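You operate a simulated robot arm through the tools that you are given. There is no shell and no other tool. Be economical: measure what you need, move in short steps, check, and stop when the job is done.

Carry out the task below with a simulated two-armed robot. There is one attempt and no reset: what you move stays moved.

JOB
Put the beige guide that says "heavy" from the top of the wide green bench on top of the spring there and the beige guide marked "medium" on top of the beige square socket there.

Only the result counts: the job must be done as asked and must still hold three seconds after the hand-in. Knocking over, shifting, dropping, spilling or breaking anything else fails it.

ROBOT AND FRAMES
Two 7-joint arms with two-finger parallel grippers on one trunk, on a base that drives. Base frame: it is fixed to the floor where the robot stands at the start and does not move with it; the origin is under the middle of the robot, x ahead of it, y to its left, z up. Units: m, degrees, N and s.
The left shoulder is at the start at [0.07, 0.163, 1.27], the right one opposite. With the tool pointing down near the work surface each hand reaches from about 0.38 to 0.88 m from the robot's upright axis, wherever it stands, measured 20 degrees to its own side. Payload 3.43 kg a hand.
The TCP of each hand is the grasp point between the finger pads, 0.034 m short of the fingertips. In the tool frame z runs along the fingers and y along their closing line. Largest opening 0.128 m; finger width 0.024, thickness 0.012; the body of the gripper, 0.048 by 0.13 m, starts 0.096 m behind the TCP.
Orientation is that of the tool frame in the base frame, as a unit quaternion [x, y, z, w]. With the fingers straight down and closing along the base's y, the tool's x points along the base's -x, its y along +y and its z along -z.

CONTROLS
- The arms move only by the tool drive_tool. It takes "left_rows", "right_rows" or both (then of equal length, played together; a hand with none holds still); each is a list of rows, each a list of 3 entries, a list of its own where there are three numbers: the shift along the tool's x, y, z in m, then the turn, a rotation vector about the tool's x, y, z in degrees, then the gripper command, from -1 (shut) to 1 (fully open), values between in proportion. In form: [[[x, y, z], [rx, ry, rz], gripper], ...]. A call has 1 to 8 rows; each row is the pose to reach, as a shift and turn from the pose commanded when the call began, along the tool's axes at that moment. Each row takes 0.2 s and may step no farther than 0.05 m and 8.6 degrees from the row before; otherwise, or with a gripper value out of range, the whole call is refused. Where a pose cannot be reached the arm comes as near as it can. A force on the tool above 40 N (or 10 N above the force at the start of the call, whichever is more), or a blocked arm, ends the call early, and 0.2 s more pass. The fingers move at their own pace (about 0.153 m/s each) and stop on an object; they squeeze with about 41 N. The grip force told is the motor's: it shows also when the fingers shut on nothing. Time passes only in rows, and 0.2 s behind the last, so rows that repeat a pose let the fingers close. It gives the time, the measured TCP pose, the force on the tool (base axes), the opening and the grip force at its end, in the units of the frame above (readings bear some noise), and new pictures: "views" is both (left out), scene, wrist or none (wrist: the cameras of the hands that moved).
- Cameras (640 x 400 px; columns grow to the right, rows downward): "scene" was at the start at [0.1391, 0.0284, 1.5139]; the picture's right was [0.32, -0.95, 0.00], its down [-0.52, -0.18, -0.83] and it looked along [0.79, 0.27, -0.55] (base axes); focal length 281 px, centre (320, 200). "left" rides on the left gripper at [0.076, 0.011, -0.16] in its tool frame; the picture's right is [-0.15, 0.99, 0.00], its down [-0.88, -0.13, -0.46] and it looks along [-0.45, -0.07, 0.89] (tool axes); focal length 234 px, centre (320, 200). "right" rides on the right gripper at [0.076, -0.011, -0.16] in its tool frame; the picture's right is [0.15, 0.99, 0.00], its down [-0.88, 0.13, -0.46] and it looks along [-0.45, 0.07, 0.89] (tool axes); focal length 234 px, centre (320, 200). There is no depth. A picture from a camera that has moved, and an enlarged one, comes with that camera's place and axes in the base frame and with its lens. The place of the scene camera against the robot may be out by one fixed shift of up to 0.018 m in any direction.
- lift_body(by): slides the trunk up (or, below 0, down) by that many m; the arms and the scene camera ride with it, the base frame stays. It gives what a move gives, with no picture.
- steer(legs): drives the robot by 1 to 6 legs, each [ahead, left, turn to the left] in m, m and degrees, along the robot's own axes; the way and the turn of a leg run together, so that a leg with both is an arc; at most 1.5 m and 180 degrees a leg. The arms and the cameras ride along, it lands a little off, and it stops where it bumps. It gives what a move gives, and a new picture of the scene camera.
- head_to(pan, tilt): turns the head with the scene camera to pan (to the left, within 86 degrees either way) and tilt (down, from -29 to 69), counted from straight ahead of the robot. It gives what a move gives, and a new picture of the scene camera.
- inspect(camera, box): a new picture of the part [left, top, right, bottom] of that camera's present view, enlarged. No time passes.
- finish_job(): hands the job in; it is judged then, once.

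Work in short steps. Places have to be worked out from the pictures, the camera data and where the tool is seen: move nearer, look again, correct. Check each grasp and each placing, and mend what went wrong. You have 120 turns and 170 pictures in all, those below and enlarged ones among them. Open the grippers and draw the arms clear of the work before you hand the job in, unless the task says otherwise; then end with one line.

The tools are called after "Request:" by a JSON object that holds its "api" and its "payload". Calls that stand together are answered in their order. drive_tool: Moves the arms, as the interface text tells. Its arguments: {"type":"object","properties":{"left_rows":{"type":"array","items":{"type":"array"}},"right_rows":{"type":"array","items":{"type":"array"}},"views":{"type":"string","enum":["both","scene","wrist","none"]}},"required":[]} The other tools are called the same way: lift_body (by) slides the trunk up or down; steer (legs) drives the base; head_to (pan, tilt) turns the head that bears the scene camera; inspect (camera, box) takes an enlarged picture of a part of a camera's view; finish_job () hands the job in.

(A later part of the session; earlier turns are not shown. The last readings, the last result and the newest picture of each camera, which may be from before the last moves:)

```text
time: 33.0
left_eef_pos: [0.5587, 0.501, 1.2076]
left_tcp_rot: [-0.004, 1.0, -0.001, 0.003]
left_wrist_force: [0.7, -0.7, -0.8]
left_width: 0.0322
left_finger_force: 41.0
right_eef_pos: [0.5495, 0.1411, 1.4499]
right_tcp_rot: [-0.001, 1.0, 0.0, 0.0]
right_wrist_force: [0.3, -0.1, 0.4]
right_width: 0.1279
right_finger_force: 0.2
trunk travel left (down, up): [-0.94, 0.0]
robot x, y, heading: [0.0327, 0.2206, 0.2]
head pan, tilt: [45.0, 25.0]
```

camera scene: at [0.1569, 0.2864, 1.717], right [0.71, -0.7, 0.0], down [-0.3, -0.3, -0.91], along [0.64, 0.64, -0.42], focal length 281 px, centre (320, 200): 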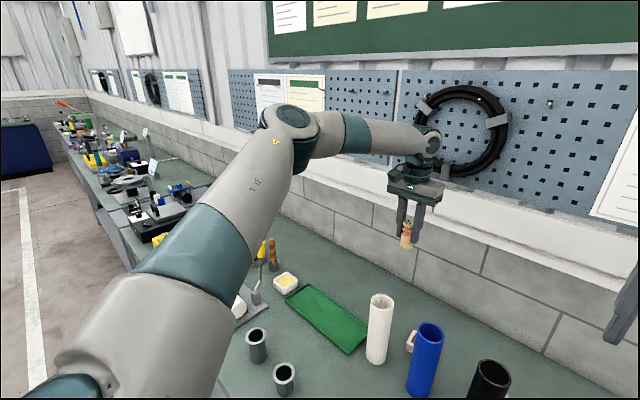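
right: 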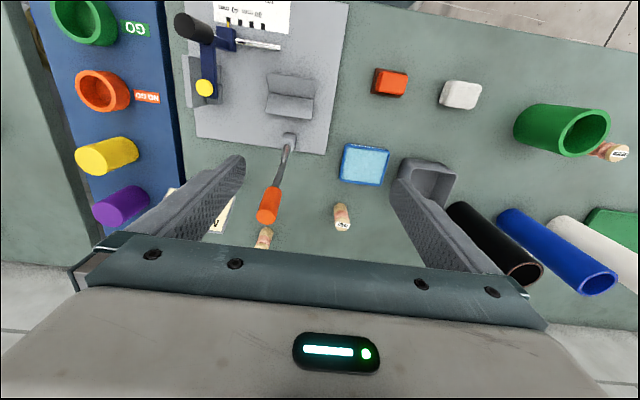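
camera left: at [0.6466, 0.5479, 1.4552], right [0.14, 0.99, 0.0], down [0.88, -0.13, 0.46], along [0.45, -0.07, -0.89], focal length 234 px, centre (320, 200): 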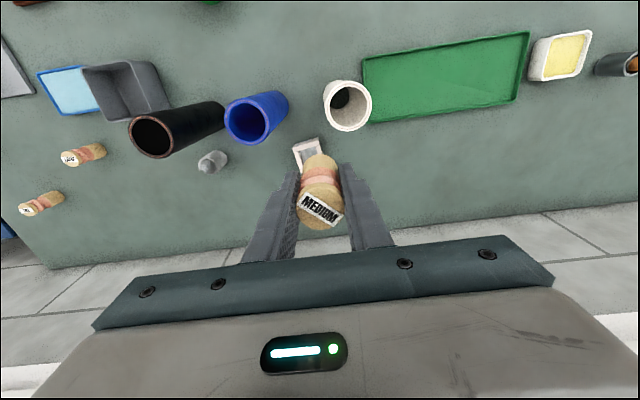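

Now I extend at z≈1.207 with y≈0.50.

Request:
{"api": "drive_tool", "payload": {"left_rows": [[[-0.04, 0, 0], [0, 0, 0], -1], [[-0.08, 0, 0], [0, 0, 0], -1], [[-0.12, 0, 0], [0, 0, 0], -1], [[-0.16, 0, 0], [0, 0, 0], -1], [[-0.2, 0, 0], [0, 0, 0], -1], [[-0.24, 0, 0], [0, 0, 0], -1]], "views": "scene"}}

```text
time: 34.4
left_eef_pos: [0.7363, 0.5314, 1.235]
left_tcp_rot: [-0.002, 1.0, -0.001, 0.002]
left_wrist_force: [-0.2, -0.6, -0.8]
left_width: 0.0324
left_finger_force: 40.7
left hand out of reach, approached as far as the arm can: row 4, 5, 6
right_eef_pos: [0.5503, 0.1404, 1.4503]
right_tcp_rot: [-0.002, 1.0, 0.0, 0.0]
right_wrist_force: [-0.5, 0.4, 0.0]
right_width: 0.128
right_finger_force: 0.0
trunk travel left (down, up): [-0.94, 0.0]
robot x, y, heading: [0.0373, 0.2213, -0.1]
head pan, tilt: [45.0, 25.0]
camera scene: at [0.1549, 0.2865, 1.7171], right [0.71, -0.7, 0.0], down [-0.3, -0.3, -0.91], along [0.64, 0.64, -0.42], focal length 281 px, centre (320, 200)
```

scene: 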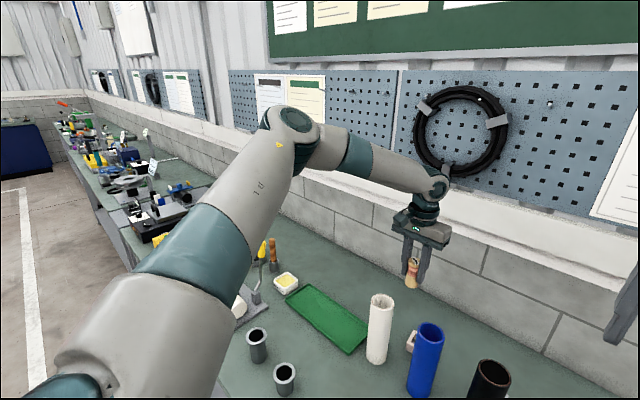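

The elbow stays at the same spot each time, so a shoulder joint is limiting. I test whether a smaller sideways offset (hand more in front of the robot) reaches farther.

Request:
{"api": "drive_tool", "payload": {"left_rows": [[[0.04, -0.02, 0], [0, 0, 0], -1], [[0.08, -0.04, 0], [0, 0, 0], -1], [[0.08, -0.08, 0], [0, 0, 0], -1], [[0.08, -0.12, 0], [0, 0, 0], -1], [[0.08, -0.16, 0], [0, 0, 0], -1], [[0.04, -0.18, 0], [0, 0, 0], -1], [[0.0, -0.18, 0], [0, 0, 0], -1], [[-0.04, -0.18, 0], [0, 0, 0], -1]], "views": "scene"}}

```text
time: 36.2
left_eef_pos: [0.6858, 0.4418, 1.2728]
left_tcp_rot: [-0.003, 1.0, -0.003, 0.004]
left_wrist_force: [-0.5, -0.4, -1.2]
left_width: 0.0323
left_finger_force: 40.5
left hand out of reach, approached as far as the arm can: row 4, 5, 6, 7, 8
right_eef_pos: [0.5503, 0.141, 1.4508]
right_tcp_rot: [-0.001, 1.0, 0.0, -0.001]
right_wrist_force: [0.0, 0.2, -0.3]
right_width: 0.1279
right_finger_force: 0.1
trunk travel left (down, up): [-0.94, 0.0]
robot x, y, heading: [0.0378, 0.2202, 0.3]
head pan, tilt: [45.0, 25.0]
camera scene: at [0.1545, 0.2864, 1.7172], right [0.71, -0.7, 0.0], down [-0.3, -0.3, -0.91], along [0.64, 0.64, -0.42], focal length 281 px, centre (320, 200)
```

scene: 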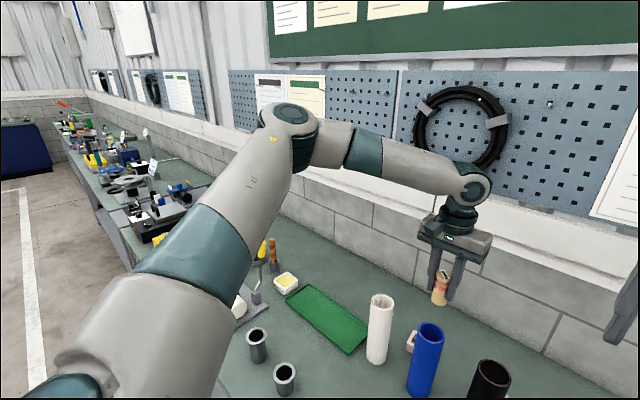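

The left upper arm can't swing inward in this posture. As a comparison I test how far the right arm, which was never yawed, can extend to its own side in free space.

Request:
{"api": "drive_tool", "payload": {"right_rows": [[[-0.012, -0.028, 0.028], [0, 0, 0], 1], [[-0.024, -0.056, 0.056], [0, 0, 0], 1], [[-0.036, -0.084, 0.084], [0, 0, 0], 1], [[-0.048, -0.112, 0.112], [0, 0, 0], 1], [[-0.06, -0.14, 0.14], [0, 0, 0], 1], [[-0.075, -0.17, 0.17], [0, 0, 0], 1], [[-0.09, -0.2, 0.2], [0, 0, 0], 1], [[-0.13, -0.2, 0.22], [0, 0, 0], 1]], "views": "none"}}

Request:
{"api": "drive_tool", "payload": {"right_rows": [[[-0.04, 0, 0], [0, 0, 0], 1], [[-0.08, 0, 0], [0, 0, 0], 1], [[-0.12, 0, 0], [0, 0, 0], 1], [[-0.16, 0, 0], [0, 0, 0], 1]], "views": "wrist"}}

```text
time: 38.0
left_eef_pos: [0.6881, 0.4416, 1.2725]
left_tcp_rot: [-0.001, 1.0, -0.003, 0.003]
left_wrist_force: [0.2, -0.3, -1.3]
left_width: 0.0323
left_finger_force: 40.4
right_eef_pos: [0.6837, -0.0587, 1.2329]
right_tcp_rot: [-0.001, 1.0, 0.0, -0.001]
right_wrist_force: [0.3, 0.2, 0.1]
right_width: 0.1281
right_finger_force: 0.1
trunk travel left (down, up): [-0.94, 0.0]
robot x, y, heading: [0.0362, 0.2219, 0.4]
head pan, tilt: [45.0, 25.0]
```

```text
time: 39.0
left_eef_pos: [0.6881, 0.4422, 1.2721]
left_tcp_rot: [-0.002, 1.0, -0.002, 0.004]
left_wrist_force: [0.1, -0.6, 0.1]
left_width: 0.0322
left_finger_force: 41.0
right_eef_pos: [0.8404, -0.0565, 1.2309]
right_tcp_rot: [-0.002, 1.0, -0.001, 0.0]
right_wrist_force: [-0.5, 0.6, -0.4]
right_width: 0.1281
right_finger_force: 0.1
trunk travel left (down, up): [-0.94, 0.0]
robot x, y, heading: [0.0354, 0.2242, 0.2]
head pan, tilt: [45.0, 25.0]
camera right: at [0.7647, -0.0674, 1.3904], right [-0.15, 0.99, 0.0], down [0.88, 0.14, 0.46], along [0.45, 0.07, -0.89], focal length 234 px, centre (320, 200)
```

right: 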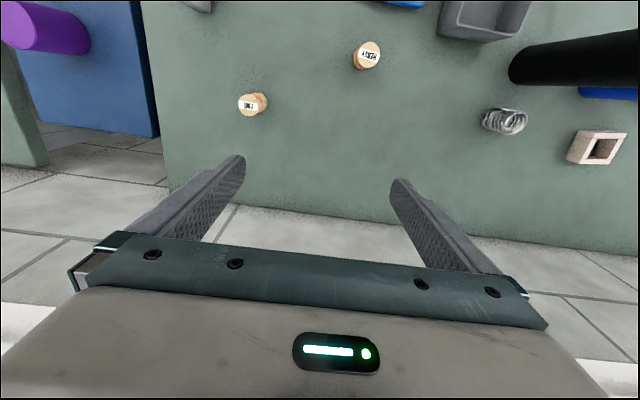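

The right arm reaches well, so my yaw turn spoiled the left arm's posture. I retract the left hand and wind the yaw the other way to see whether the elbow recovers.

Request:
{"api": "drive_tool", "payload": {"left_rows": [[[0.04, 0.0, 0], [0, 0, 0], -1], [[0.08, 0.0, 0], [0, 0, -8], -1], [[0.12, 0, 0], [0, 0, -16], -1], [[0.16, 0, 0], [0, 0, -24], -1], [[0.16, 0, 0], [0, 0, -32], -1], [[0.16, 0, 0], [0, 0, -40], -1], [[0.16, 0, 0], [0, 0, -48], -1], [[0.16, 0, 0], [0, 0, -56], -1]], "views": "scene"}}

```text
time: 40.8
left_eef_pos: [0.5282, 0.4388, 1.2705]
left_tcp_rot: [-0.473, 0.881, -0.002, 0.002]
left_wrist_force: [0.2, 0.0, -2.1]
left_width: 0.0324
left_finger_force: 40.7
right_eef_pos: [0.8393, -0.058, 1.2313]
right_tcp_rot: [-0.001, 1.0, 0.0, 0.0]
right_wrist_force: [0.3, 0.0, -0.4]
right_width: 0.1279
right_finger_force: 0.2
trunk travel left (down, up): [-0.94, 0.0]
robot x, y, heading: [0.037, 0.222, 0.2]
head pan, tilt: [45.0, 25.0]
camera scene: at [0.1551, 0.2861, 1.7172], right [0.71, -0.7, 0.0], down [-0.3, -0.3, -0.91], along [0.64, 0.64, -0.42], focal length 281 px, centre (320, 200)
```

scene: 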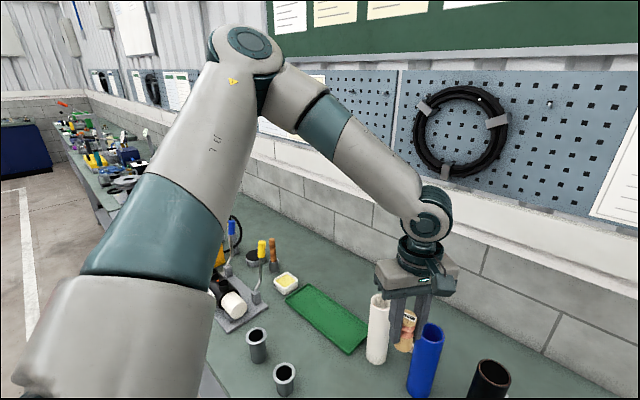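

I look at the right arm's posture for comparison.

Request:
{"api": "head_to", "payload": {"pan": -35, "tilt": 25}}

```text
time: 42.3
left_eef_pos: [0.5294, 0.4413, 1.2702]
left_tcp_rot: [-0.471, 0.882, -0.001, 0.002]
left_wrist_force: [0.1, -0.3, -1.2]
left_width: 0.0322
left_finger_force: 41.4
right_eef_pos: [0.8402, -0.0581, 1.2324]
right_tcp_rot: [-0.001, 1.0, 0.0, 0.0]
right_wrist_force: [0.6, 0.4, -0.5]
right_width: 0.1279
right_finger_force: 0.0
trunk travel left (down, up): [-0.94, 0.0]
robot x, y, heading: [0.0348, 0.2219, 0.3]
head pan, tilt: [-35.0, 25.0]
camera scene: at [0.1663, 0.1682, 1.7171], right [-0.57, -0.82, 0.0], down [-0.35, 0.24, -0.91], along [0.74, -0.52, -0.42], focal length 281 px, centre (320, 200)
```

scene: 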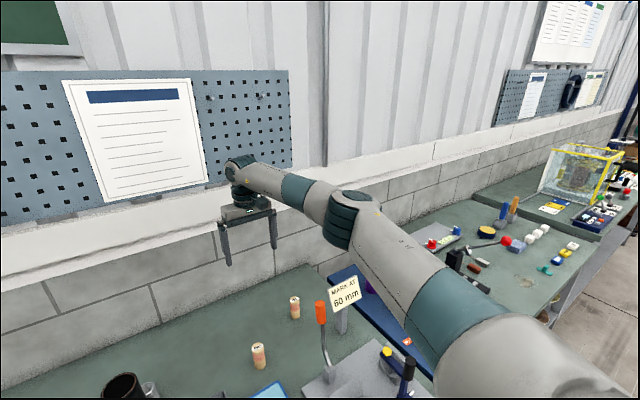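

The right arm's elbow is in a good posture, and small yaws (about +15° at the socket, −22° at the spring) clear the tubes. I'll put MEDIUM back at its start place with the left hand and do both placings with the right.

Request:
{"api": "drive_tool", "payload": {"left_rows": [[[-0.012, 0.036, 0], [0, 0, 0], -1], [[-0.024, 0.072, 0], [0, 0, 0], -1], [[-0.024, 0.072, 0.048], [0, 0, 0], -1], [[-0.024, 0.072, 0.096], [0, 0, 0], -1], [[-0.024, 0.072, 0.144], [0, 0, 0], -1], [[-0.024, 0.072, 0.192], [0, 0, 0], -1], [[-0.024, 0.072, 0.24], [0, 0, 0], -1], [[-0.024, 0.072, 0.27], [0, 0, 0], -1]], "views": "wrist"}}

```text
time: 44.1
left_eef_pos: [0.4777, 0.5226, 1.0469]
left_tcp_rot: [-0.472, 0.881, -0.003, 0.002]
left_wrist_force: [0.2, 0.5, -1.2]
left_width: 0.0326
left_finger_force: 40.9
left hand out of reach, approached as far as the arm can: row 7, 8
right_eef_pos: [0.8378, -0.0575, 1.2329]
right_tcp_rot: [-0.001, 1.0, 0.001, 0.0]
right_wrist_force: [-0.2, 0.4, 0.5]
right_width: 0.1278
right_finger_force: 0.1
trunk travel left (down, up): [-0.94, 0.0]
robot x, y, heading: [0.0336, 0.2206, 0.5]
head pan, tilt: [-35.0, 25.0]
camera left: at [0.4263, 0.4663, 1.2071], right [-0.74, 0.67, -0.01], down [0.59, 0.66, 0.46], along [0.31, 0.33, -0.89], focal length 234 px, centre (320, 200)
```

left: 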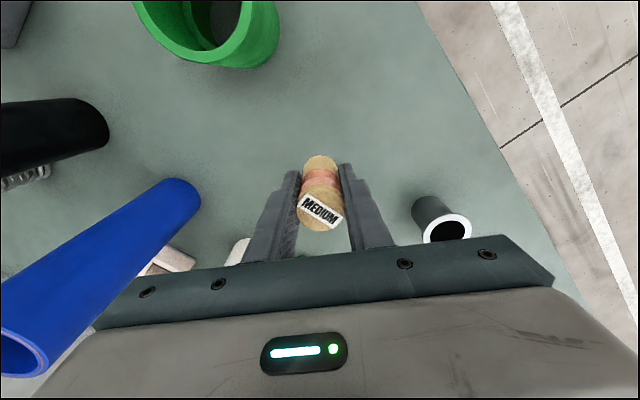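

The spot below is clear. I lower the trunk to bring the guide to just above the bench.

Request:
{"api": "lift_body", "payload": {"by": -0.085}}

```text
time: 45.3
left_eef_pos: [0.4797, 0.5223, 0.9624]
left_tcp_rot: [-0.472, 0.881, -0.003, 0.002]
left_wrist_force: [-0.5, -0.3, -1.5]
left_width: 0.0322
left_finger_force: 40.9
right_eef_pos: [0.8383, -0.0577, 1.1457]
right_tcp_rot: [-0.002, 1.0, -0.001, 0.001]
right_wrist_force: [0.6, 0.4, 0.2]
right_width: 0.1281
right_finger_force: 0.0
trunk travel left (down, up): [-0.855, 0.085]
robot x, y, heading: [0.0317, 0.2197, 0.2]
head pan, tilt: [-35.0, 25.0]
```

Request:
{"api": "lift_body", "payload": {"by": -0.008}}

```text
time: 45.9
left_eef_pos: [0.4797, 0.5221, 0.9541]
left_tcp_rot: [-0.472, 0.881, -0.002, 0.003]
left_wrist_force: [0.0, 0.7, -1.1]
left_width: 0.032
left_finger_force: 40.7
right_eef_pos: [0.8388, -0.0581, 1.1383]
right_tcp_rot: [-0.001, 1.0, 0.0, -0.001]
right_wrist_force: [0.5, 0.1, -0.1]
right_width: 0.1282
right_finger_force: 0.0
trunk travel left (down, up): [-0.847, 0.093]
robot x, y, heading: [0.0351, 0.2198, 0.5]
head pan, tilt: [-35.0, 25.0]
```

No contact shows yet, so I go slightly lower.

Request:
{"api": "lift_body", "payload": {"by": -0.003}}

```text
time: 46.4
left_eef_pos: [0.4797, 0.5214, 0.9535]
left_tcp_rot: [-0.472, 0.882, -0.004, 0.003]
left_wrist_force: [0.0, 6.1, 29.3]
left_width: 0.0322
left_finger_force: 41.1
right_eef_pos: [0.8382, -0.0589, 1.1368]
right_tcp_rot: [-0.002, 1.0, 0.0, 0.0]
right_wrist_force: [0.1, 0.4, -0.2]
right_width: 0.1281
right_finger_force: 0.0
trunk travel left (down, up): [-0.844, 0.096]
robot x, y, heading: [0.0365, 0.224, 0.5]
head pan, tilt: [-35.0, 25.0]
```

Contact with 29 N, so it is on the bench. I open the left hand and look.

Request:
{"api": "drive_tool", "payload": {"left_rows": [[[0, 0, 0], [0, 0, 0], -0.3], [[0, 0, 0], [0, 0, 0], 0.3], [[0, 0, 0], [0, 0, 0], 1], [[0, 0, 0], [0, 0, 0], 1]], "views": "wrist"}}

```text
time: 47.4
left_eef_pos: [0.4788, 0.5218, 0.9507]
left_tcp_rot: [-0.471, 0.882, -0.001, 0.003]
left_wrist_force: [-0.4, 0.2, 0.1]
left_width: 0.1279
left_finger_force: 0.0
right_eef_pos: [0.8399, -0.0576, 1.1354]
right_tcp_rot: [-0.001, 1.0, 0.0, 0.001]
right_wrist_force: [0.2, -0.5, -0.5]
right_width: 0.1281
right_finger_force: 0.0
trunk travel left (down, up): [-0.844, 0.096]
robot x, y, heading: [0.0332, 0.2212, 0.1]
head pan, tilt: [-35.0, 25.0]
camera left: at [0.4277, 0.4657, 1.1109], right [-0.74, 0.67, -0.01], down [0.6, 0.66, 0.46], along [0.31, 0.34, -0.89], focal length 234 px, centre (320, 200)
```

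left: 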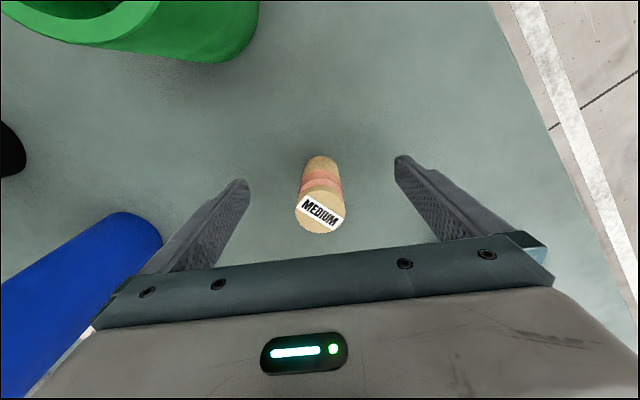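

MEDIUM is standing. I raise the left hand straight up.

Request:
{"api": "drive_tool", "payload": {"left_rows": [[[0, 0, -0.045], [0, 0, 0], 1], [[0, 0, -0.09], [0, 0, 0], 1], [[0, 0, -0.135], [0, 0, 0], 1], [[0, 0, -0.18], [0, 0, 0], 1], [[0, 0, -0.225], [0, 0, 0], 1], [[0, 0, -0.27], [0, 0, 0], 1], [[-0.024, 0.024, -0.3], [0, 0, 0], 1], [[-0.048, 0.048, -0.3], [0, 0, 0], 1]], "views": "wrist"}}

```text
time: 49.2
left_eef_pos: [0.4634, 0.5917, 1.2507]
left_tcp_rot: [-0.471, 0.882, -0.004, 0.002]
left_wrist_force: [0.9, -0.2, -0.7]
left_width: 0.1279
left_finger_force: 0.0
right_eef_pos: [0.8384, -0.0559, 1.1359]
right_tcp_rot: [-0.002, 1.0, -0.001, 0.0]
right_wrist_force: [-0.1, 0.4, 0.8]
right_width: 0.128
right_finger_force: 0.0
trunk travel left (down, up): [-0.844, 0.096]
robot x, y, heading: [0.0376, 0.2203, 0.2]
head pan, tilt: [-35.0, 25.0]
camera left: at [0.4117, 0.5354, 1.4098], right [-0.74, 0.67, -0.01], down [0.6, 0.66, 0.46], along [0.31, 0.33, -0.89], focal length 234 px, centre (320, 200)
```

left: 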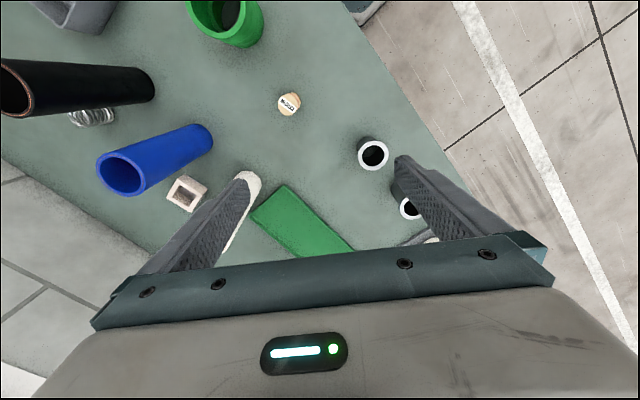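

Now the right hand goes over HEAVY at about (0.717, 0.00), turning to yaw −22° on the way.

Request:
{"api": "drive_tool", "payload": {"right_rows": [[[0, 0, -0.03], [0, 0, 0], 1], [[0.03, 0.015, -0.05], [0, 0, -5.5], 1], [[0.06, 0.03, -0.05], [0, 0, -11], 1], [[0.09, 0.045, -0.05], [0, 0, -16.5], 1], [[0.121, 0.057, -0.05], [0, 0, -22], 1]], "views": "wrist"}}

```text
time: 50.4
left_eef_pos: [0.4643, 0.5891, 1.2502]
left_tcp_rot: [-0.472, 0.881, -0.002, 0.003]
left_wrist_force: [0.3, -0.9, 0.3]
left_width: 0.1281
left_finger_force: 0.1
right_eef_pos: [0.7165, 0.0003, 1.1866]
right_tcp_rot: [-0.194, 0.981, 0.0, 0.001]
right_wrist_force: [0.0, 0.3, 0.4]
right_width: 0.1279
right_finger_force: 0.1
trunk travel left (down, up): [-0.844, 0.096]
robot x, y, heading: [0.0373, 0.2195, 0.1]
head pan, tilt: [-35.0, 25.0]
camera right: at [0.65, -0.0388, 1.3463], right [-0.51, 0.86, 0.0], down [0.77, 0.45, 0.46], along [0.39, 0.23, -0.89], focal length 234 px, centre (320, 200)
```

right: 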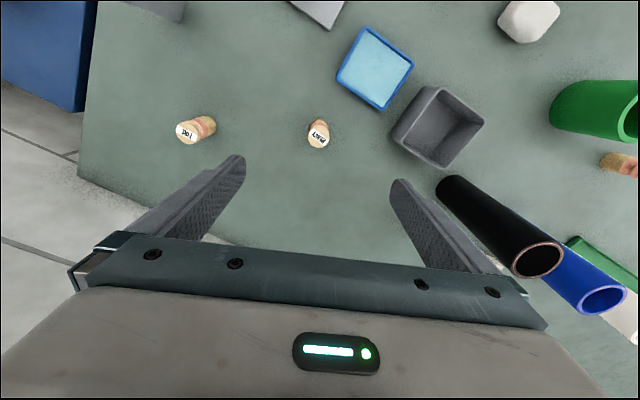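

The guide lies right on the tool axis. I descend to z≈0.952.

Request:
{"api": "drive_tool", "payload": {"right_rows": [[[0, 0, 0.045], [0, 0, 0], 1], [[0, 0, 0.09], [0, 0, 0], 1], [[0, 0, 0.135], [0, 0, 0], 1], [[0, 0, 0.18], [0, 0, 0], 1], [[0, 0, 0.215], [0, 0, 0], 1], [[0, 0, 0.235], [0, 0, 0], 1]], "views": "wrist"}}

```text
time: 51.8
left_eef_pos: [0.4643, 0.5889, 1.2509]
left_tcp_rot: [-0.471, 0.882, -0.002, 0.002]
left_wrist_force: [-0.5, 0.0, 0.3]
left_width: 0.1278
left_finger_force: 0.1
right_eef_pos: [0.72, -0.0007, 0.9503]
right_tcp_rot: [-0.193, 0.981, 0.0, 0.0]
right_wrist_force: [0.1, 0.2, -0.5]
right_width: 0.128
right_finger_force: 0.0
trunk travel left (down, up): [-0.844, 0.096]
robot x, y, heading: [0.036, 0.2203, 0.0]
head pan, tilt: [-35.0, 25.0]
camera right: at [0.653, -0.0392, 1.1086], right [-0.51, 0.86, 0.0], down [0.77, 0.45, 0.46], along [0.39, 0.23, -0.89], focal length 234 px, centre (320, 200)
```

right: 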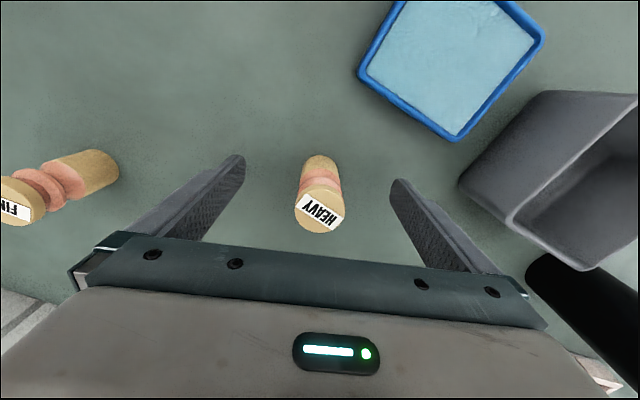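

The label reads HEAVY and it is centred between the fingers. I close.

Request:
{"api": "drive_tool", "payload": {"right_rows": [[[0, 0, 0], [0, 0, 0], -1], [[0, 0, 0], [0, 0, 0], -1], [[0, 0, 0], [0, 0, 0], -1], [[0, 0, 0], [0, 0, 0], -1]], "views": "none"}}

Request:
{"api": "drive_tool", "payload": {"right_rows": [[[0, 0, -0.04], [0, 0, 0], -1], [[0, 0, -0.08], [0, 0, 0], -1], [[0, 0, -0.12], [0, 0, 0], -1], [[0, 0, -0.16], [0, 0, 0], -1], [[0, 0, -0.2], [0, 0, 0], -1], [[0, 0, -0.24], [0, 0, 0], -1], [[0, 0, -0.27], [0, 0, 0], -1]], "views": "wrist"}}

```text
time: 52.8
left_eef_pos: [0.4656, 0.5889, 1.2503]
left_tcp_rot: [-0.472, 0.882, -0.002, 0.002]
left_wrist_force: [0.1, -0.5, 0.1]
left_width: 0.1279
left_finger_force: 0.1
right_eef_pos: [0.7185, 0.0013, 0.9504]
right_tcp_rot: [-0.192, 0.981, 0.0, 0.0]
right_wrist_force: [0.1, -0.5, -1.0]
right_width: 0.033
right_finger_force: 41.2
trunk travel left (down, up): [-0.844, 0.096]
robot x, y, heading: [0.0362, 0.223, 0.4]
head pan, tilt: [-35.0, 25.0]
```

```text
time: 54.4
left_eef_pos: [0.4641, 0.5891, 1.2499]
left_tcp_rot: [-0.472, 0.881, -0.003, 0.002]
left_wrist_force: [-0.3, -0.2, -0.3]
left_width: 0.1279
left_finger_force: 0.0
right_eef_pos: [0.7196, -0.0022, 1.2212]
right_tcp_rot: [-0.192, 0.981, 0.0, 0.0]
right_wrist_force: [0.6, -0.1, -1.4]
right_width: 0.0326
right_finger_force: 41.9
trunk travel left (down, up): [-0.844, 0.096]
robot x, y, heading: [0.0337, 0.2219, 0.1]
head pan, tilt: [-35.0, 25.0]
camera right: at [0.6537, -0.0408, 1.3789], right [-0.51, 0.86, 0.0], down [0.77, 0.45, 0.46], along [0.39, 0.23, -0.89], focal length 234 px, centre (320, 200)
```

right: 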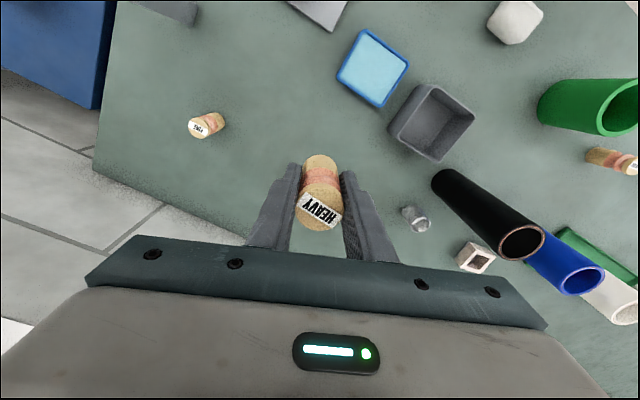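

HEAVY is held. I back off the bench a little and drive 0.2 m left, so the spring lies well within the right arm's reach.

Request:
{"api": "steer", "payload": {"legs": [[-0.012, 0, 0], [0, 0.2, 0]]}}

```text
time: 56.4
left_eef_pos: [0.4513, 0.7904, 1.2517]
left_tcp_rot: [-0.472, 0.882, -0.001, 0.003]
left_wrist_force: [0.6, -0.6, -0.1]
left_width: 0.128
left_finger_force: 0.1
right_eef_pos: [0.7078, 0.199, 1.2184]
right_tcp_rot: [-0.194, 0.981, 0.002, -0.001]
right_wrist_force: [0.7, 0.2, -1.4]
right_width: 0.0328
right_finger_force: 40.9
trunk travel left (down, up): [-0.844, 0.096]
robot x, y, heading: [0.0257, 0.4227, 0.4]
head pan, tilt: [-35.0, 25.0]
camera scene: at [0.1537, 0.3675, 1.6209], right [-0.57, -0.82, 0.0], down [-0.35, 0.24, -0.91], along [0.75, -0.51, -0.42], focal length 281 px, centre (320, 200)
```

scene: 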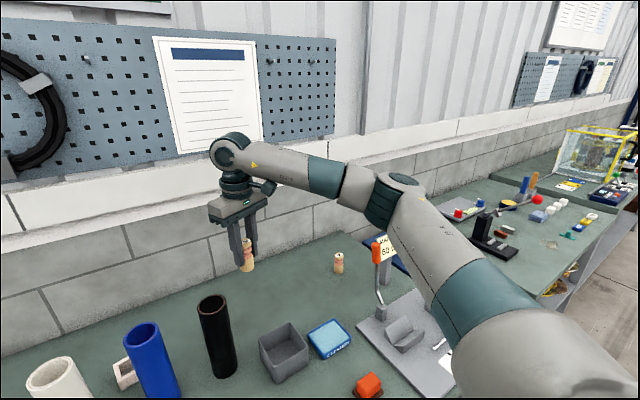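

I move over the spring at this height, then measure again.

Request:
{"api": "drive_tool", "payload": {"right_rows": [[[-0.033, 0.0, 0], [0, 0, 0], -1], [[-0.066, 0.015, 0], [0, 0, 0], -1], [[-0.099, 0.03, 0], [0, 0, 0], -1], [[-0.099, 0.044, 0], [0, 0, 0], -1]], "views": "both"}}

```text
time: 57.4
left_eef_pos: [0.4497, 0.7938, 1.2501]
left_tcp_rot: [-0.472, 0.882, -0.002, 0.002]
left_wrist_force: [-0.7, 0.1, 0.2]
left_width: 0.1281
left_finger_force: 0.0
right_eef_pos: [0.7836, 0.2804, 1.2185]
right_tcp_rot: [-0.193, 0.981, -0.001, 0.0]
right_wrist_force: [0.1, -0.1, -1.4]
right_width: 0.0328
right_finger_force: 41.3
trunk travel left (down, up): [-0.844, 0.096]
robot x, y, heading: [0.024, 0.4248, 0.5]
head pan, tilt: [-35.0, 25.0]
camera scene: at [0.1524, 0.3713, 1.6212], right [-0.57, -0.82, 0.0], down [-0.35, 0.24, -0.91], along [0.75, -0.51, -0.42], focal length 281 px, centre (320, 200)
camera right: at [0.7176, 0.2418, 1.3783], right [-0.51, 0.86, 0.0], down [0.77, 0.45, 0.46], along [0.39, 0.23, -0.89], focal length 234 px, centre (320, 200)
```

scene: 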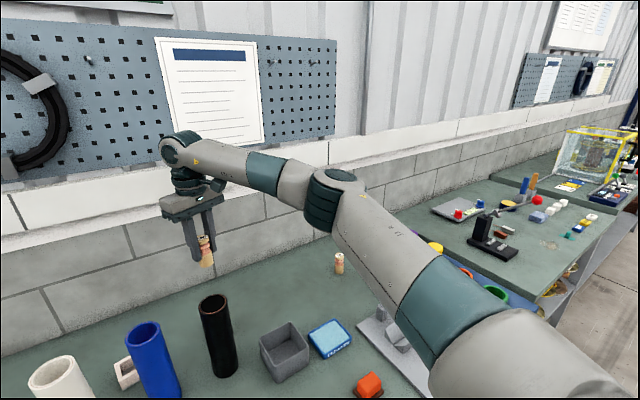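
right: 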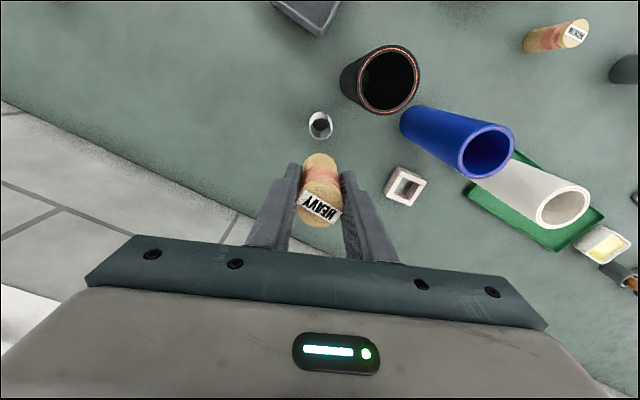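

Request:
{"api": "inspect", "payload": {"camera": "right", "box": [270, 80, 450, 220]}}

```text
2.86 times, centred on (360, 150) of right
camera zoom: at [0.7176, 0.2418, 1.3783], right [-0.51, 0.86, 0.0], down [0.77, 0.45, 0.46], along [0.39, 0.23, -0.89], focal length 669 px, centre (206, 343)
```

zoom: 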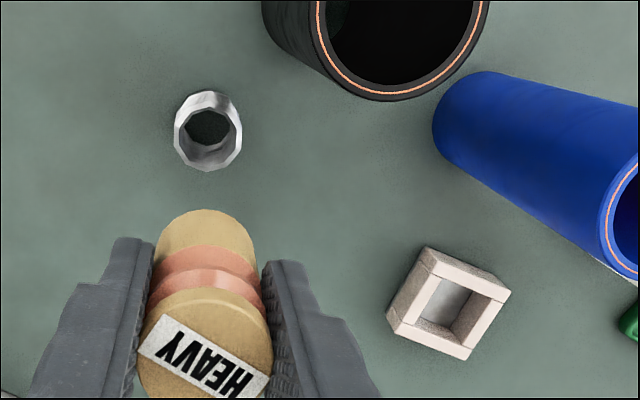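

The spring lies about 3 mm to the tool's +y. I correct that, turn 5° more for clearance to the black tube, and lower to z≈1.03.

Request:
{"api": "drive_tool", "payload": {"right_rows": [[[0.0005, 0.003, 0], [0, 0, -5], -1], [[0.0005, 0.003, 0.04], [0, 0, -5], -1], [[0.0005, 0.003, 0.08], [0, 0, -5], -1], [[0.0005, 0.003, 0.12], [0, 0, -5], -1], [[0.0005, 0.003, 0.15], [0, 0, -5], -1], [[0.0005, 0.003, 0.175], [0, 0, -5], -1], [[0.0005, 0.003, 0.188], [0, 0, -5], -1]], "views": "both"}}

```text
time: 59.0
left_eef_pos: [0.4501, 0.7928, 1.2506]
left_tcp_rot: [-0.472, 0.881, -0.002, 0.002]
left_wrist_force: [0.7, 0.2, 0.5]
left_width: 0.128
left_finger_force: 0.1
right_eef_pos: [0.7806, 0.2835, 1.031]
right_tcp_rot: [-0.237, 0.972, 0.0, 0.0]
right_wrist_force: [0.0, -1.0, -1.6]
right_width: 0.0325
right_finger_force: 41.1
trunk travel left (down, up): [-0.844, 0.096]
robot x, y, heading: [0.0205, 0.4249, 0.4]
head pan, tilt: [-35.0, 25.0]
camera scene: at [0.1532, 0.3718, 1.6212], right [-0.57, -0.82, 0.0], down [-0.35, 0.24, -0.91], along [0.75, -0.51, -0.42], focal length 281 px, centre (320, 200)
camera right: at [0.7189, 0.2399, 1.1899], right [-0.58, 0.81, 0.0], down [0.72, 0.52, 0.46], along [0.37, 0.27, -0.89], focal length 234 px, centre (320, 200)
```

scene: 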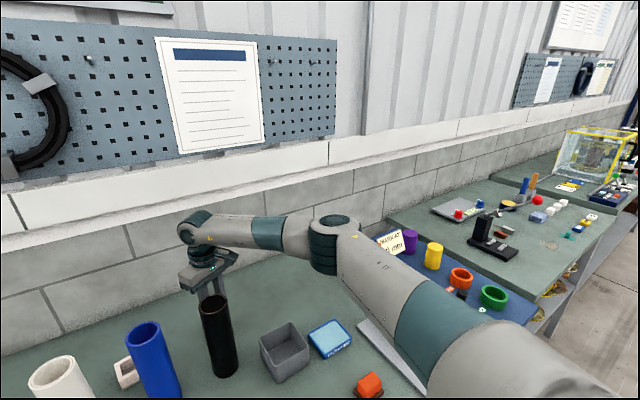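
right: 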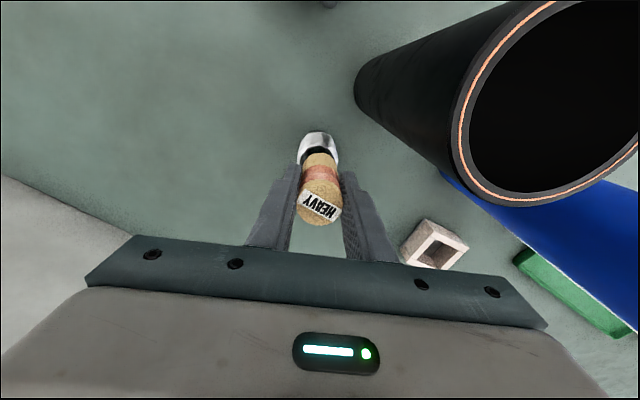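

Request:
{"api": "inspect", "payload": {"camera": "right", "box": [260, 110, 380, 240]}}

```text
3.08 times, centred on (320, 175) of right
camera zoom: at [0.7189, 0.2399, 1.1899], right [-0.58, 0.81, 0.0], down [0.72, 0.52, 0.46], along [0.37, 0.27, -0.89], focal length 720 px, centre (320, 277)
```

zoom: 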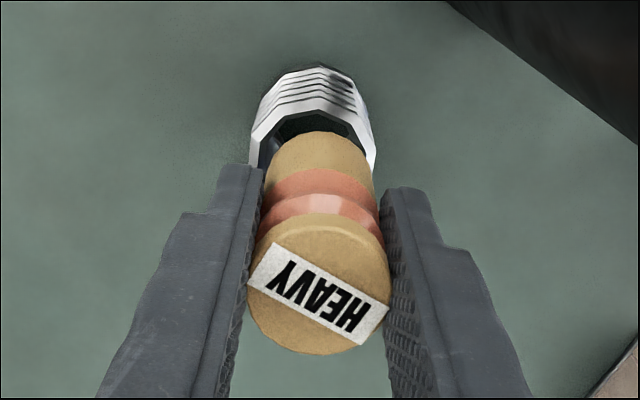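

Guide and spring are aligned within about 1–2 mm. I shift 1 mm and lower in small steps, watching the force.

Request:
{"api": "drive_tool", "payload": {"right_rows": [[[-0.001, -0.001, 0.004], [0, 0, 0], -1], [[-0.001, -0.001, 0.008], [0, 0, 0], -1], [[-0.001, -0.001, 0.012], [0, 0, 0], -1]], "views": "wrist"}}

```text
time: 59.8
left_eef_pos: [0.4447, 0.7934, 1.2505]
left_tcp_rot: [-0.472, 0.882, -0.002, 0.003]
left_wrist_force: [-0.5, 0.3, -0.8]
left_width: 0.1279
left_finger_force: 0.1
right_eef_pos: [0.7787, 0.2837, 1.0252]
right_tcp_rot: [-0.236, 0.972, 0.0, 0.005]
right_wrist_force: [4.7, 0.2, 32.6]
right_width: 0.033
right_finger_force: 40.9
trunk travel left (down, up): [-0.844, 0.096]
robot x, y, heading: [0.0244, 0.4253, 0.6]
head pan, tilt: [-35.0, 25.0]
camera right: at [0.7166, 0.2394, 1.1842], right [-0.58, 0.81, 0.0], down [0.72, 0.52, 0.46], along [0.38, 0.27, -0.89], focal length 234 px, centre (320, 200)
```

right: 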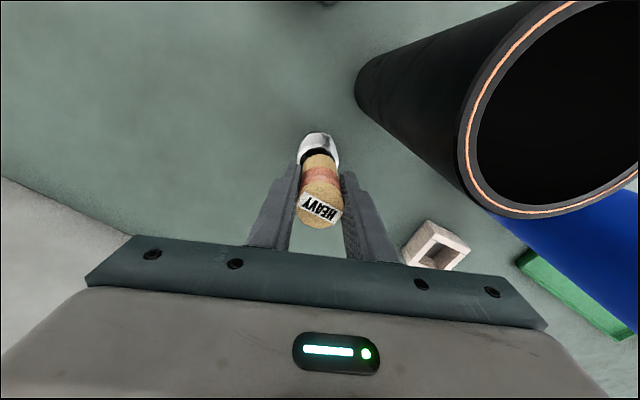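

Contact at 32 N, which puts the spring top at z≈0.975. I raise a few mm and check the centring closely.

Request:
{"api": "inspect", "payload": {"camera": "right", "box": [270, 115, 370, 235]}}

```text
3.33 times, centred on (320, 175) of right
camera zoom: at [0.7166, 0.2394, 1.1842], right [-0.58, 0.81, 0.0], down [0.72, 0.52, 0.46], along [0.38, 0.27, -0.89], focal length 781 px, centre (320, 283)
```

zoom: 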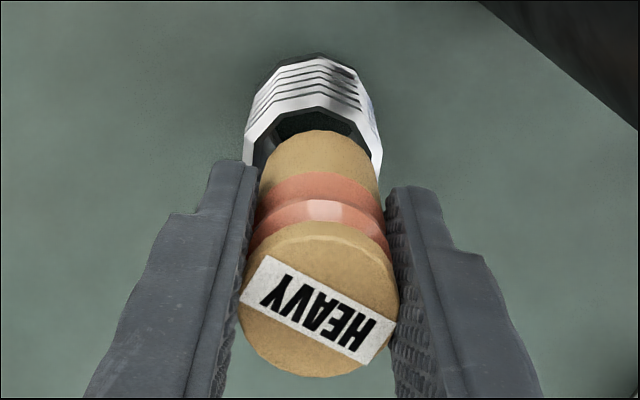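

The guide bottom sits about 9 mm off the spring centre (the spring is toward the tool's +x). I lift 15 mm, shift by that amount and look again.

Request:
{"api": "drive_tool", "payload": {"right_rows": [[[0, 0, -0.008], [0, 0, 0], -1], [[0, 0, -0.015], [0, 0, 0], -1], [[0.008, -0.003, -0.015], [0, 0, 0], -1], [[0.008, -0.003, -0.015], [0, 0, 0], -1]], "views": "none"}}

Request:
{"api": "inspect", "payload": {"camera": "right", "box": [270, 115, 370, 235]}}

```text
time: 60.8
left_eef_pos: [0.4506, 0.7925, 1.2512]
left_tcp_rot: [-0.473, 0.881, -0.002, 0.002]
left_wrist_force: [-0.4, 0.7, 0.1]
left_width: 0.1279
left_finger_force: 0.1
right_eef_pos: [0.7755, 0.2773, 1.0353]
right_tcp_rot: [-0.236, 0.972, -0.001, -0.001]
right_wrist_force: [-0.4, -0.6, -1.7]
right_width: 0.0326
right_finger_force: 40.7
trunk travel left (down, up): [-0.844, 0.096]
robot x, y, heading: [0.0202, 0.4222, 0.3]
head pan, tilt: [-35.0, 25.0]
```

```text
3.33 times, centred on (320, 175) of right
camera zoom: at [0.714, 0.2322, 1.1933], right [-0.58, 0.81, 0.0], down [0.72, 0.52, 0.45], along [0.37, 0.27, -0.89], focal length 781 px, centre (320, 283)
```

zoom: 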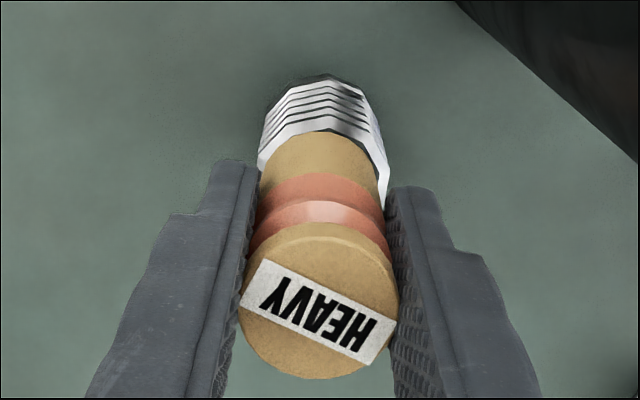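

Now it's centred within about 1 mm. I lower onto the spring gently.

Request:
{"api": "drive_tool", "payload": {"right_rows": [[[0, 0.0005, 0.004], [0, 0, 0], -1], [[0, 0.0005, 0.007], [0, 0, 0], -1], [[0, 0.0005, 0.009], [0, 0, 0], -1]], "views": "none"}}

Request:
{"api": "inspect", "payload": {"camera": "right", "box": [270, 115, 370, 235]}}

```text
time: 61.6
left_eef_pos: [0.4493, 0.7928, 1.2505]
left_tcp_rot: [-0.473, 0.881, -0.003, 0.002]
left_wrist_force: [-0.7, 0.3, 0.7]
left_width: 0.1279
left_finger_force: 0.0
right_eef_pos: [0.7756, 0.2773, 1.0267]
right_tcp_rot: [-0.237, 0.972, 0.0, 0.001]
right_wrist_force: [0.8, 0.6, 1.7]
right_width: 0.0326
right_finger_force: 41.6
trunk travel left (down, up): [-0.844, 0.096]
robot x, y, heading: [0.0224, 0.4234, 0.1]
head pan, tilt: [-35.0, 25.0]
```

```text
3.33 times, centred on (320, 175) of right
camera zoom: at [0.7137, 0.2322, 1.1848], right [-0.58, 0.81, 0.0], down [0.72, 0.52, 0.46], along [0.37, 0.27, -0.89], focal length 781 px, centre (320, 283)
```

zoom: 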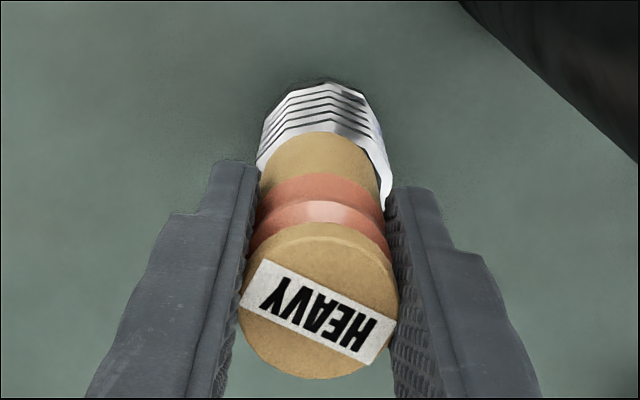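

It's just touching and well centred. I press 1 mm more, then open slowly.

Request:
{"api": "drive_tool", "payload": {"right_rows": [[[0, 0.0005, 0.001], [0, 0, 0], -1], [[0, 0.0005, 0.001], [0, 0, 0], -0.4], [[0, 0.0005, 0.001], [0, 0, 0], -0.2], [[0, 0.0005, 0.001], [0, 0, 0], 0.1], [[0, 0.0005, 0.001], [0, 0, 0], 0.1]], "views": "wrist"}}

```text
time: 62.8
left_eef_pos: [0.4501, 0.7929, 1.2497]
left_tcp_rot: [-0.473, 0.881, -0.002, 0.002]
left_wrist_force: [0.0, 0.9, -1.0]
left_width: 0.1278
left_finger_force: 0.0
right_eef_pos: [0.7759, 0.2774, 1.024]
right_tcp_rot: [-0.237, 0.972, -0.001, 0.0]
right_wrist_force: [-0.4, -0.2, -0.6]
right_width: 0.0705
right_finger_force: 0.1
trunk travel left (down, up): [-0.844, 0.096]
robot x, y, heading: [0.0201, 0.4199, 0.4]
head pan, tilt: [-35.0, 25.0]
camera right: at [0.714, 0.2324, 1.1831], right [-0.58, 0.81, 0.0], down [0.72, 0.52, 0.46], along [0.37, 0.27, -0.89], focal length 234 px, centre (320, 200)
```

right: 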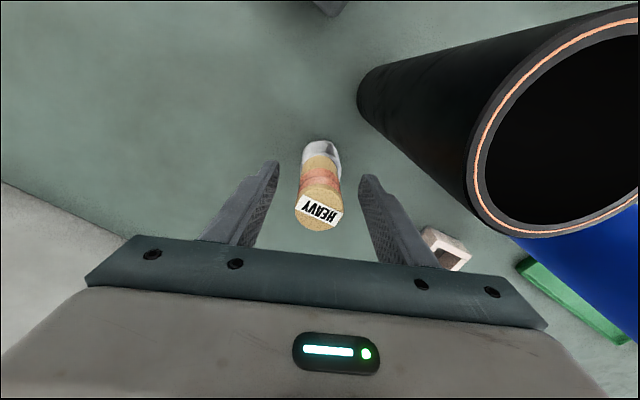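

HEAVY stands on the spring. I raise the right hand straight up.

Request:
{"api": "drive_tool", "payload": {"right_rows": [[[0, 0, -0.03], [0, 0, 0], 0.1], [[0, 0, -0.07], [0, 0, 0], 0.1], [[0, 0, -0.11], [0, 0, 0], 0.1], [[0, 0, -0.15], [0, 0, 0], 0.1], [[0, 0, -0.19], [0, 0, 0], 0.1], [[0, 0, -0.23], [0, 0, 0], 0.1]], "views": "both"}}

```text
time: 64.2
left_eef_pos: [0.4489, 0.7924, 1.2501]
left_tcp_rot: [-0.472, 0.882, -0.003, 0.002]
left_wrist_force: [-0.6, 0.2, 0.1]
left_width: 0.1279
left_finger_force: 0.0
right_eef_pos: [0.7738, 0.2793, 1.2544]
right_tcp_rot: [-0.237, 0.971, 0.001, 0.0]
right_wrist_force: [-0.7, 0.0, 0.4]
right_width: 0.0706
right_finger_force: 0.2
trunk travel left (down, up): [-0.844, 0.096]
robot x, y, heading: [0.0208, 0.4267, 0.5]
head pan, tilt: [-35.0, 25.0]
camera scene: at [0.152, 0.3725, 1.6212], right [-0.57, -0.82, 0.0], down [-0.35, 0.24, -0.91], along [0.75, -0.51, -0.42], focal length 281 px, centre (320, 200)
camera right: at [0.7124, 0.2354, 1.4139], right [-0.58, 0.81, 0.0], down [0.72, 0.52, 0.46], along [0.37, 0.27, -0.89], focal length 234 px, centre (320, 200)
```

scene: 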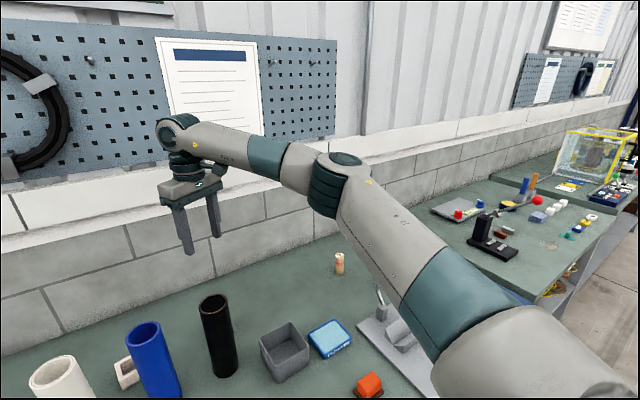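
right: 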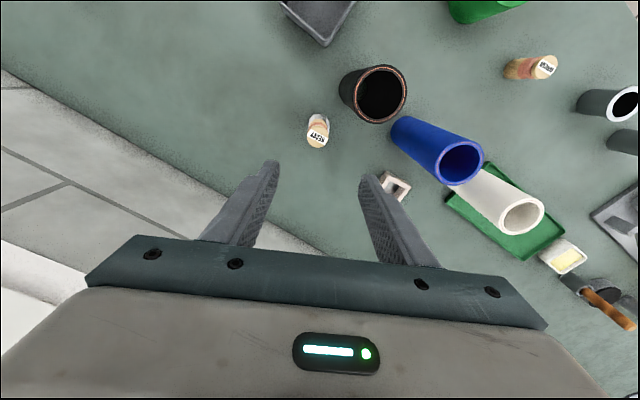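

HEAVY is placed. I drive 0.3 m left so that MEDIUM and the socket lie on the right arm's side.

Request:
{"api": "steer", "payload": {"legs": [[0, 0.3, 0]]}}

```text
time: 66.2
left_eef_pos: [0.4467, 1.0916, 1.2513]
left_tcp_rot: [-0.474, 0.881, -0.001, 0.002]
left_wrist_force: [0.5, -0.3, -0.4]
left_width: 0.1281
left_finger_force: 0.1
right_eef_pos: [0.7738, 0.5778, 1.2547]
right_tcp_rot: [-0.237, 0.972, 0.002, -0.001]
right_wrist_force: [-1.0, -0.2, -0.4]
right_width: 0.0703
right_finger_force: 0.2
trunk travel left (down, up): [-0.844, 0.096]
robot x, y, heading: [0.0187, 0.7222, 0.7]
head pan, tilt: [-35.0, 25.0]
camera scene: at [0.1505, 0.6697, 1.6211], right [-0.57, -0.82, 0.0], down [-0.35, 0.24, -0.91], along [0.75, -0.51, -0.42], focal length 281 px, centre (320, 200)
```

scene: 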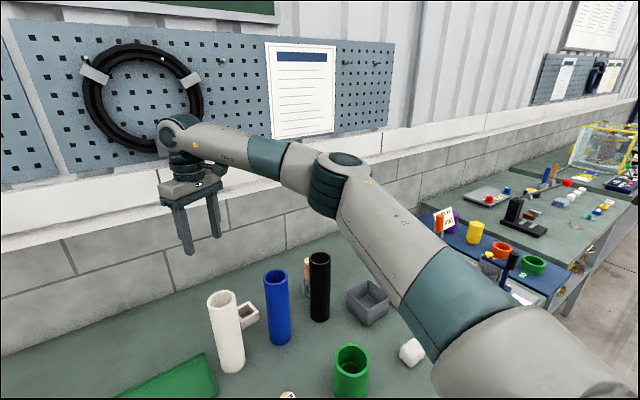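

I bring the right hand over MEDIUM, turning to yaw about +12° and opening fully.

Request:
{"api": "drive_tool", "payload": {"right_rows": [[[0.041, 0.012, 0], [0, 0, 5.5], 0.1], [[0.082, 0.024, 0], [0, 0, 11], 0.1], [[0.123, 0.037, 0], [0, 0, 16.5], 0.5], [[0.164, 0.049, 0], [0, 0, 22], 1], [[0.205, 0.061, 0], [0, 0, 27.5], 1], [[0.246, 0.074, 0], [0, 0, 33], 1], [[0.287, 0.086, 0], [0, 0, 39], 1]], "views": "wrist"}}

```text
time: 67.8
left_eef_pos: [0.4457, 1.0928, 1.251]
left_tcp_rot: [-0.473, 0.881, -0.002, 0.003]
left_wrist_force: [-0.1, -0.2, -0.6]
left_width: 0.1282
left_finger_force: 0.0
right_eef_pos: [0.4765, 0.524, 1.2548]
right_tcp_rot: [0.101, 0.995, 0.0, 0.0]
right_wrist_force: [-0.2, -0.1, 0.5]
right_width: 0.1279
right_finger_force: 0.0
trunk travel left (down, up): [-0.844, 0.096]
robot x, y, heading: [0.0212, 0.7244, 0.6]
head pan, tilt: [-35.0, 25.0]
camera right: at [0.4006, 0.5284, 1.4141], right [0.06, 1.0, 0.0], down [0.89, -0.05, 0.46], along [0.46, -0.03, -0.89], focal length 234 px, centre (320, 200)
```

right: 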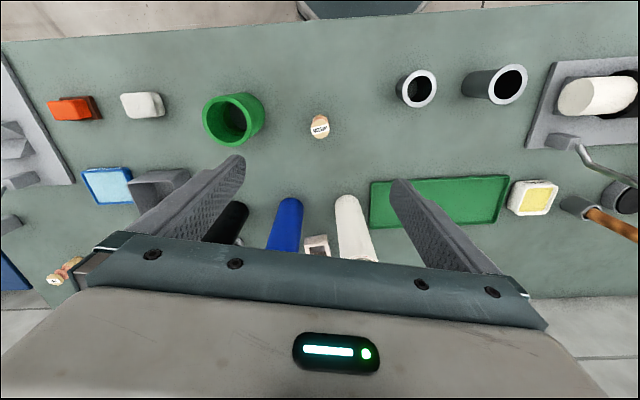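

MEDIUM is on the tool axis. I descend.

Request:
{"api": "drive_tool", "payload": {"right_rows": [[[0, 0, 0.045], [0, 0, 0], 1], [[0, 0, 0.09], [0, 0, 0], 1], [[0, 0, 0.135], [0, 0, 0], 1], [[0, 0, 0.18], [0, 0, 0], 1], [[0, 0, 0.225], [0, 0, 0], 1], [[0, 0, 0.265], [0, 0, 0], 1], [[0, 0, 0.29], [0, 0, 0], 1], [[0, 0, 0.303], [0, 0, 0], 1]], "views": "wrist"}}

```text
time: 69.6
left_eef_pos: [0.4477, 1.0937, 1.25]
left_tcp_rot: [-0.473, 0.881, -0.002, 0.002]
left_wrist_force: [0.3, 0.1, -0.2]
left_width: 0.1281
left_finger_force: 0.1
right_eef_pos: [0.4776, 0.5245, 0.9511]
right_tcp_rot: [0.101, 0.995, 0.0, -0.001]
right_wrist_force: [0.4, -0.4, -0.5]
right_width: 0.128
right_finger_force: 0.1
trunk travel left (down, up): [-0.844, 0.096]
robot x, y, heading: [0.0208, 0.7216, 0.3]
head pan, tilt: [-35.0, 25.0]
camera right: at [0.4019, 0.5287, 1.11], right [0.05, 1.0, 0.0], down [0.89, -0.05, 0.46], along [0.46, -0.02, -0.89], focal length 234 px, centre (320, 200)
```

right: 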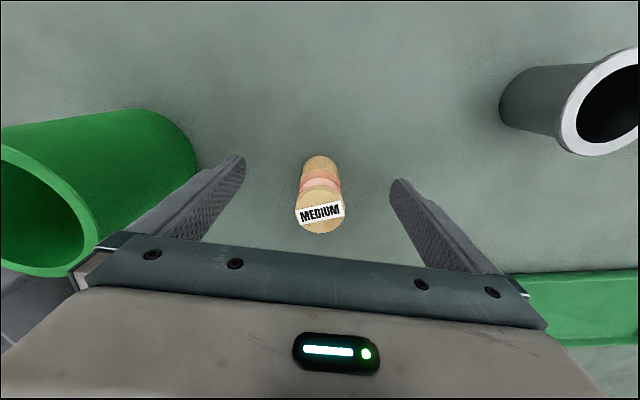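

MEDIUM is centred. I close and then lift.

Request:
{"api": "drive_tool", "payload": {"right_rows": [[[0, 0, 0], [0, 0, 0], -1], [[0, 0, 0], [0, 0, 0], -1], [[0, 0, 0], [0, 0, 0], -1], [[0, 0, 0], [0, 0, 0], -1]], "views": "none"}}

Request:
{"api": "drive_tool", "payload": {"right_rows": [[[0, 0, -0.04], [0, 0, 0], -1], [[0, 0, -0.08], [0, 0, 0], -1], [[0, 0, -0.12], [0, 0, 0], -1], [[0, 0, -0.16], [0, 0, 0], -1], [[0, 0, -0.2], [0, 0, 0], -1], [[0, 0, -0.24], [0, 0, 0], -1], [[0, 0, -0.28], [0, 0, 0], -1]], "views": "wrist"}}

```text
time: 70.6
left_eef_pos: [0.4471, 1.0927, 1.2503]
left_tcp_rot: [-0.474, 0.881, -0.002, 0.003]
left_wrist_force: [-0.1, 0.5, -0.4]
left_width: 0.1281
left_finger_force: 0.1
right_eef_pos: [0.4796, 0.5247, 0.952]
right_tcp_rot: [0.102, 0.995, 0.0, 0.0]
right_wrist_force: [-0.1, 0.0, 0.2]
right_width: 0.0326
right_finger_force: 40.2
trunk travel left (down, up): [-0.844, 0.096]
robot x, y, heading: [0.0164, 0.7247, 0.4]
head pan, tilt: [-35.0, 25.0]
```

```text
time: 72.2
left_eef_pos: [0.4458, 1.0944, 1.2507]
left_tcp_rot: [-0.473, 0.881, -0.002, 0.002]
left_wrist_force: [0.8, 0.4, 0.0]
left_width: 0.1282
left_finger_force: 0.1
right_eef_pos: [0.4795, 0.5238, 1.2309]
right_tcp_rot: [0.101, 0.995, -0.001, -0.001]
right_wrist_force: [0.2, 0.7, -1.5]
right_width: 0.0324
right_finger_force: 41.4
trunk travel left (down, up): [-0.844, 0.096]
robot x, y, heading: [0.0185, 0.7233, 0.5]
head pan, tilt: [-35.0, 25.0]
camera right: at [0.4038, 0.5289, 1.3906], right [0.06, 1.0, 0.0], down [0.89, -0.05, 0.46], along [0.45, -0.03, -0.89], focal length 234 px, centre (320, 200)
```

right: 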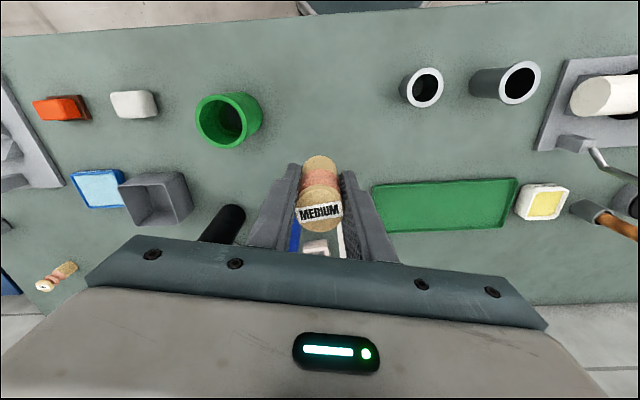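

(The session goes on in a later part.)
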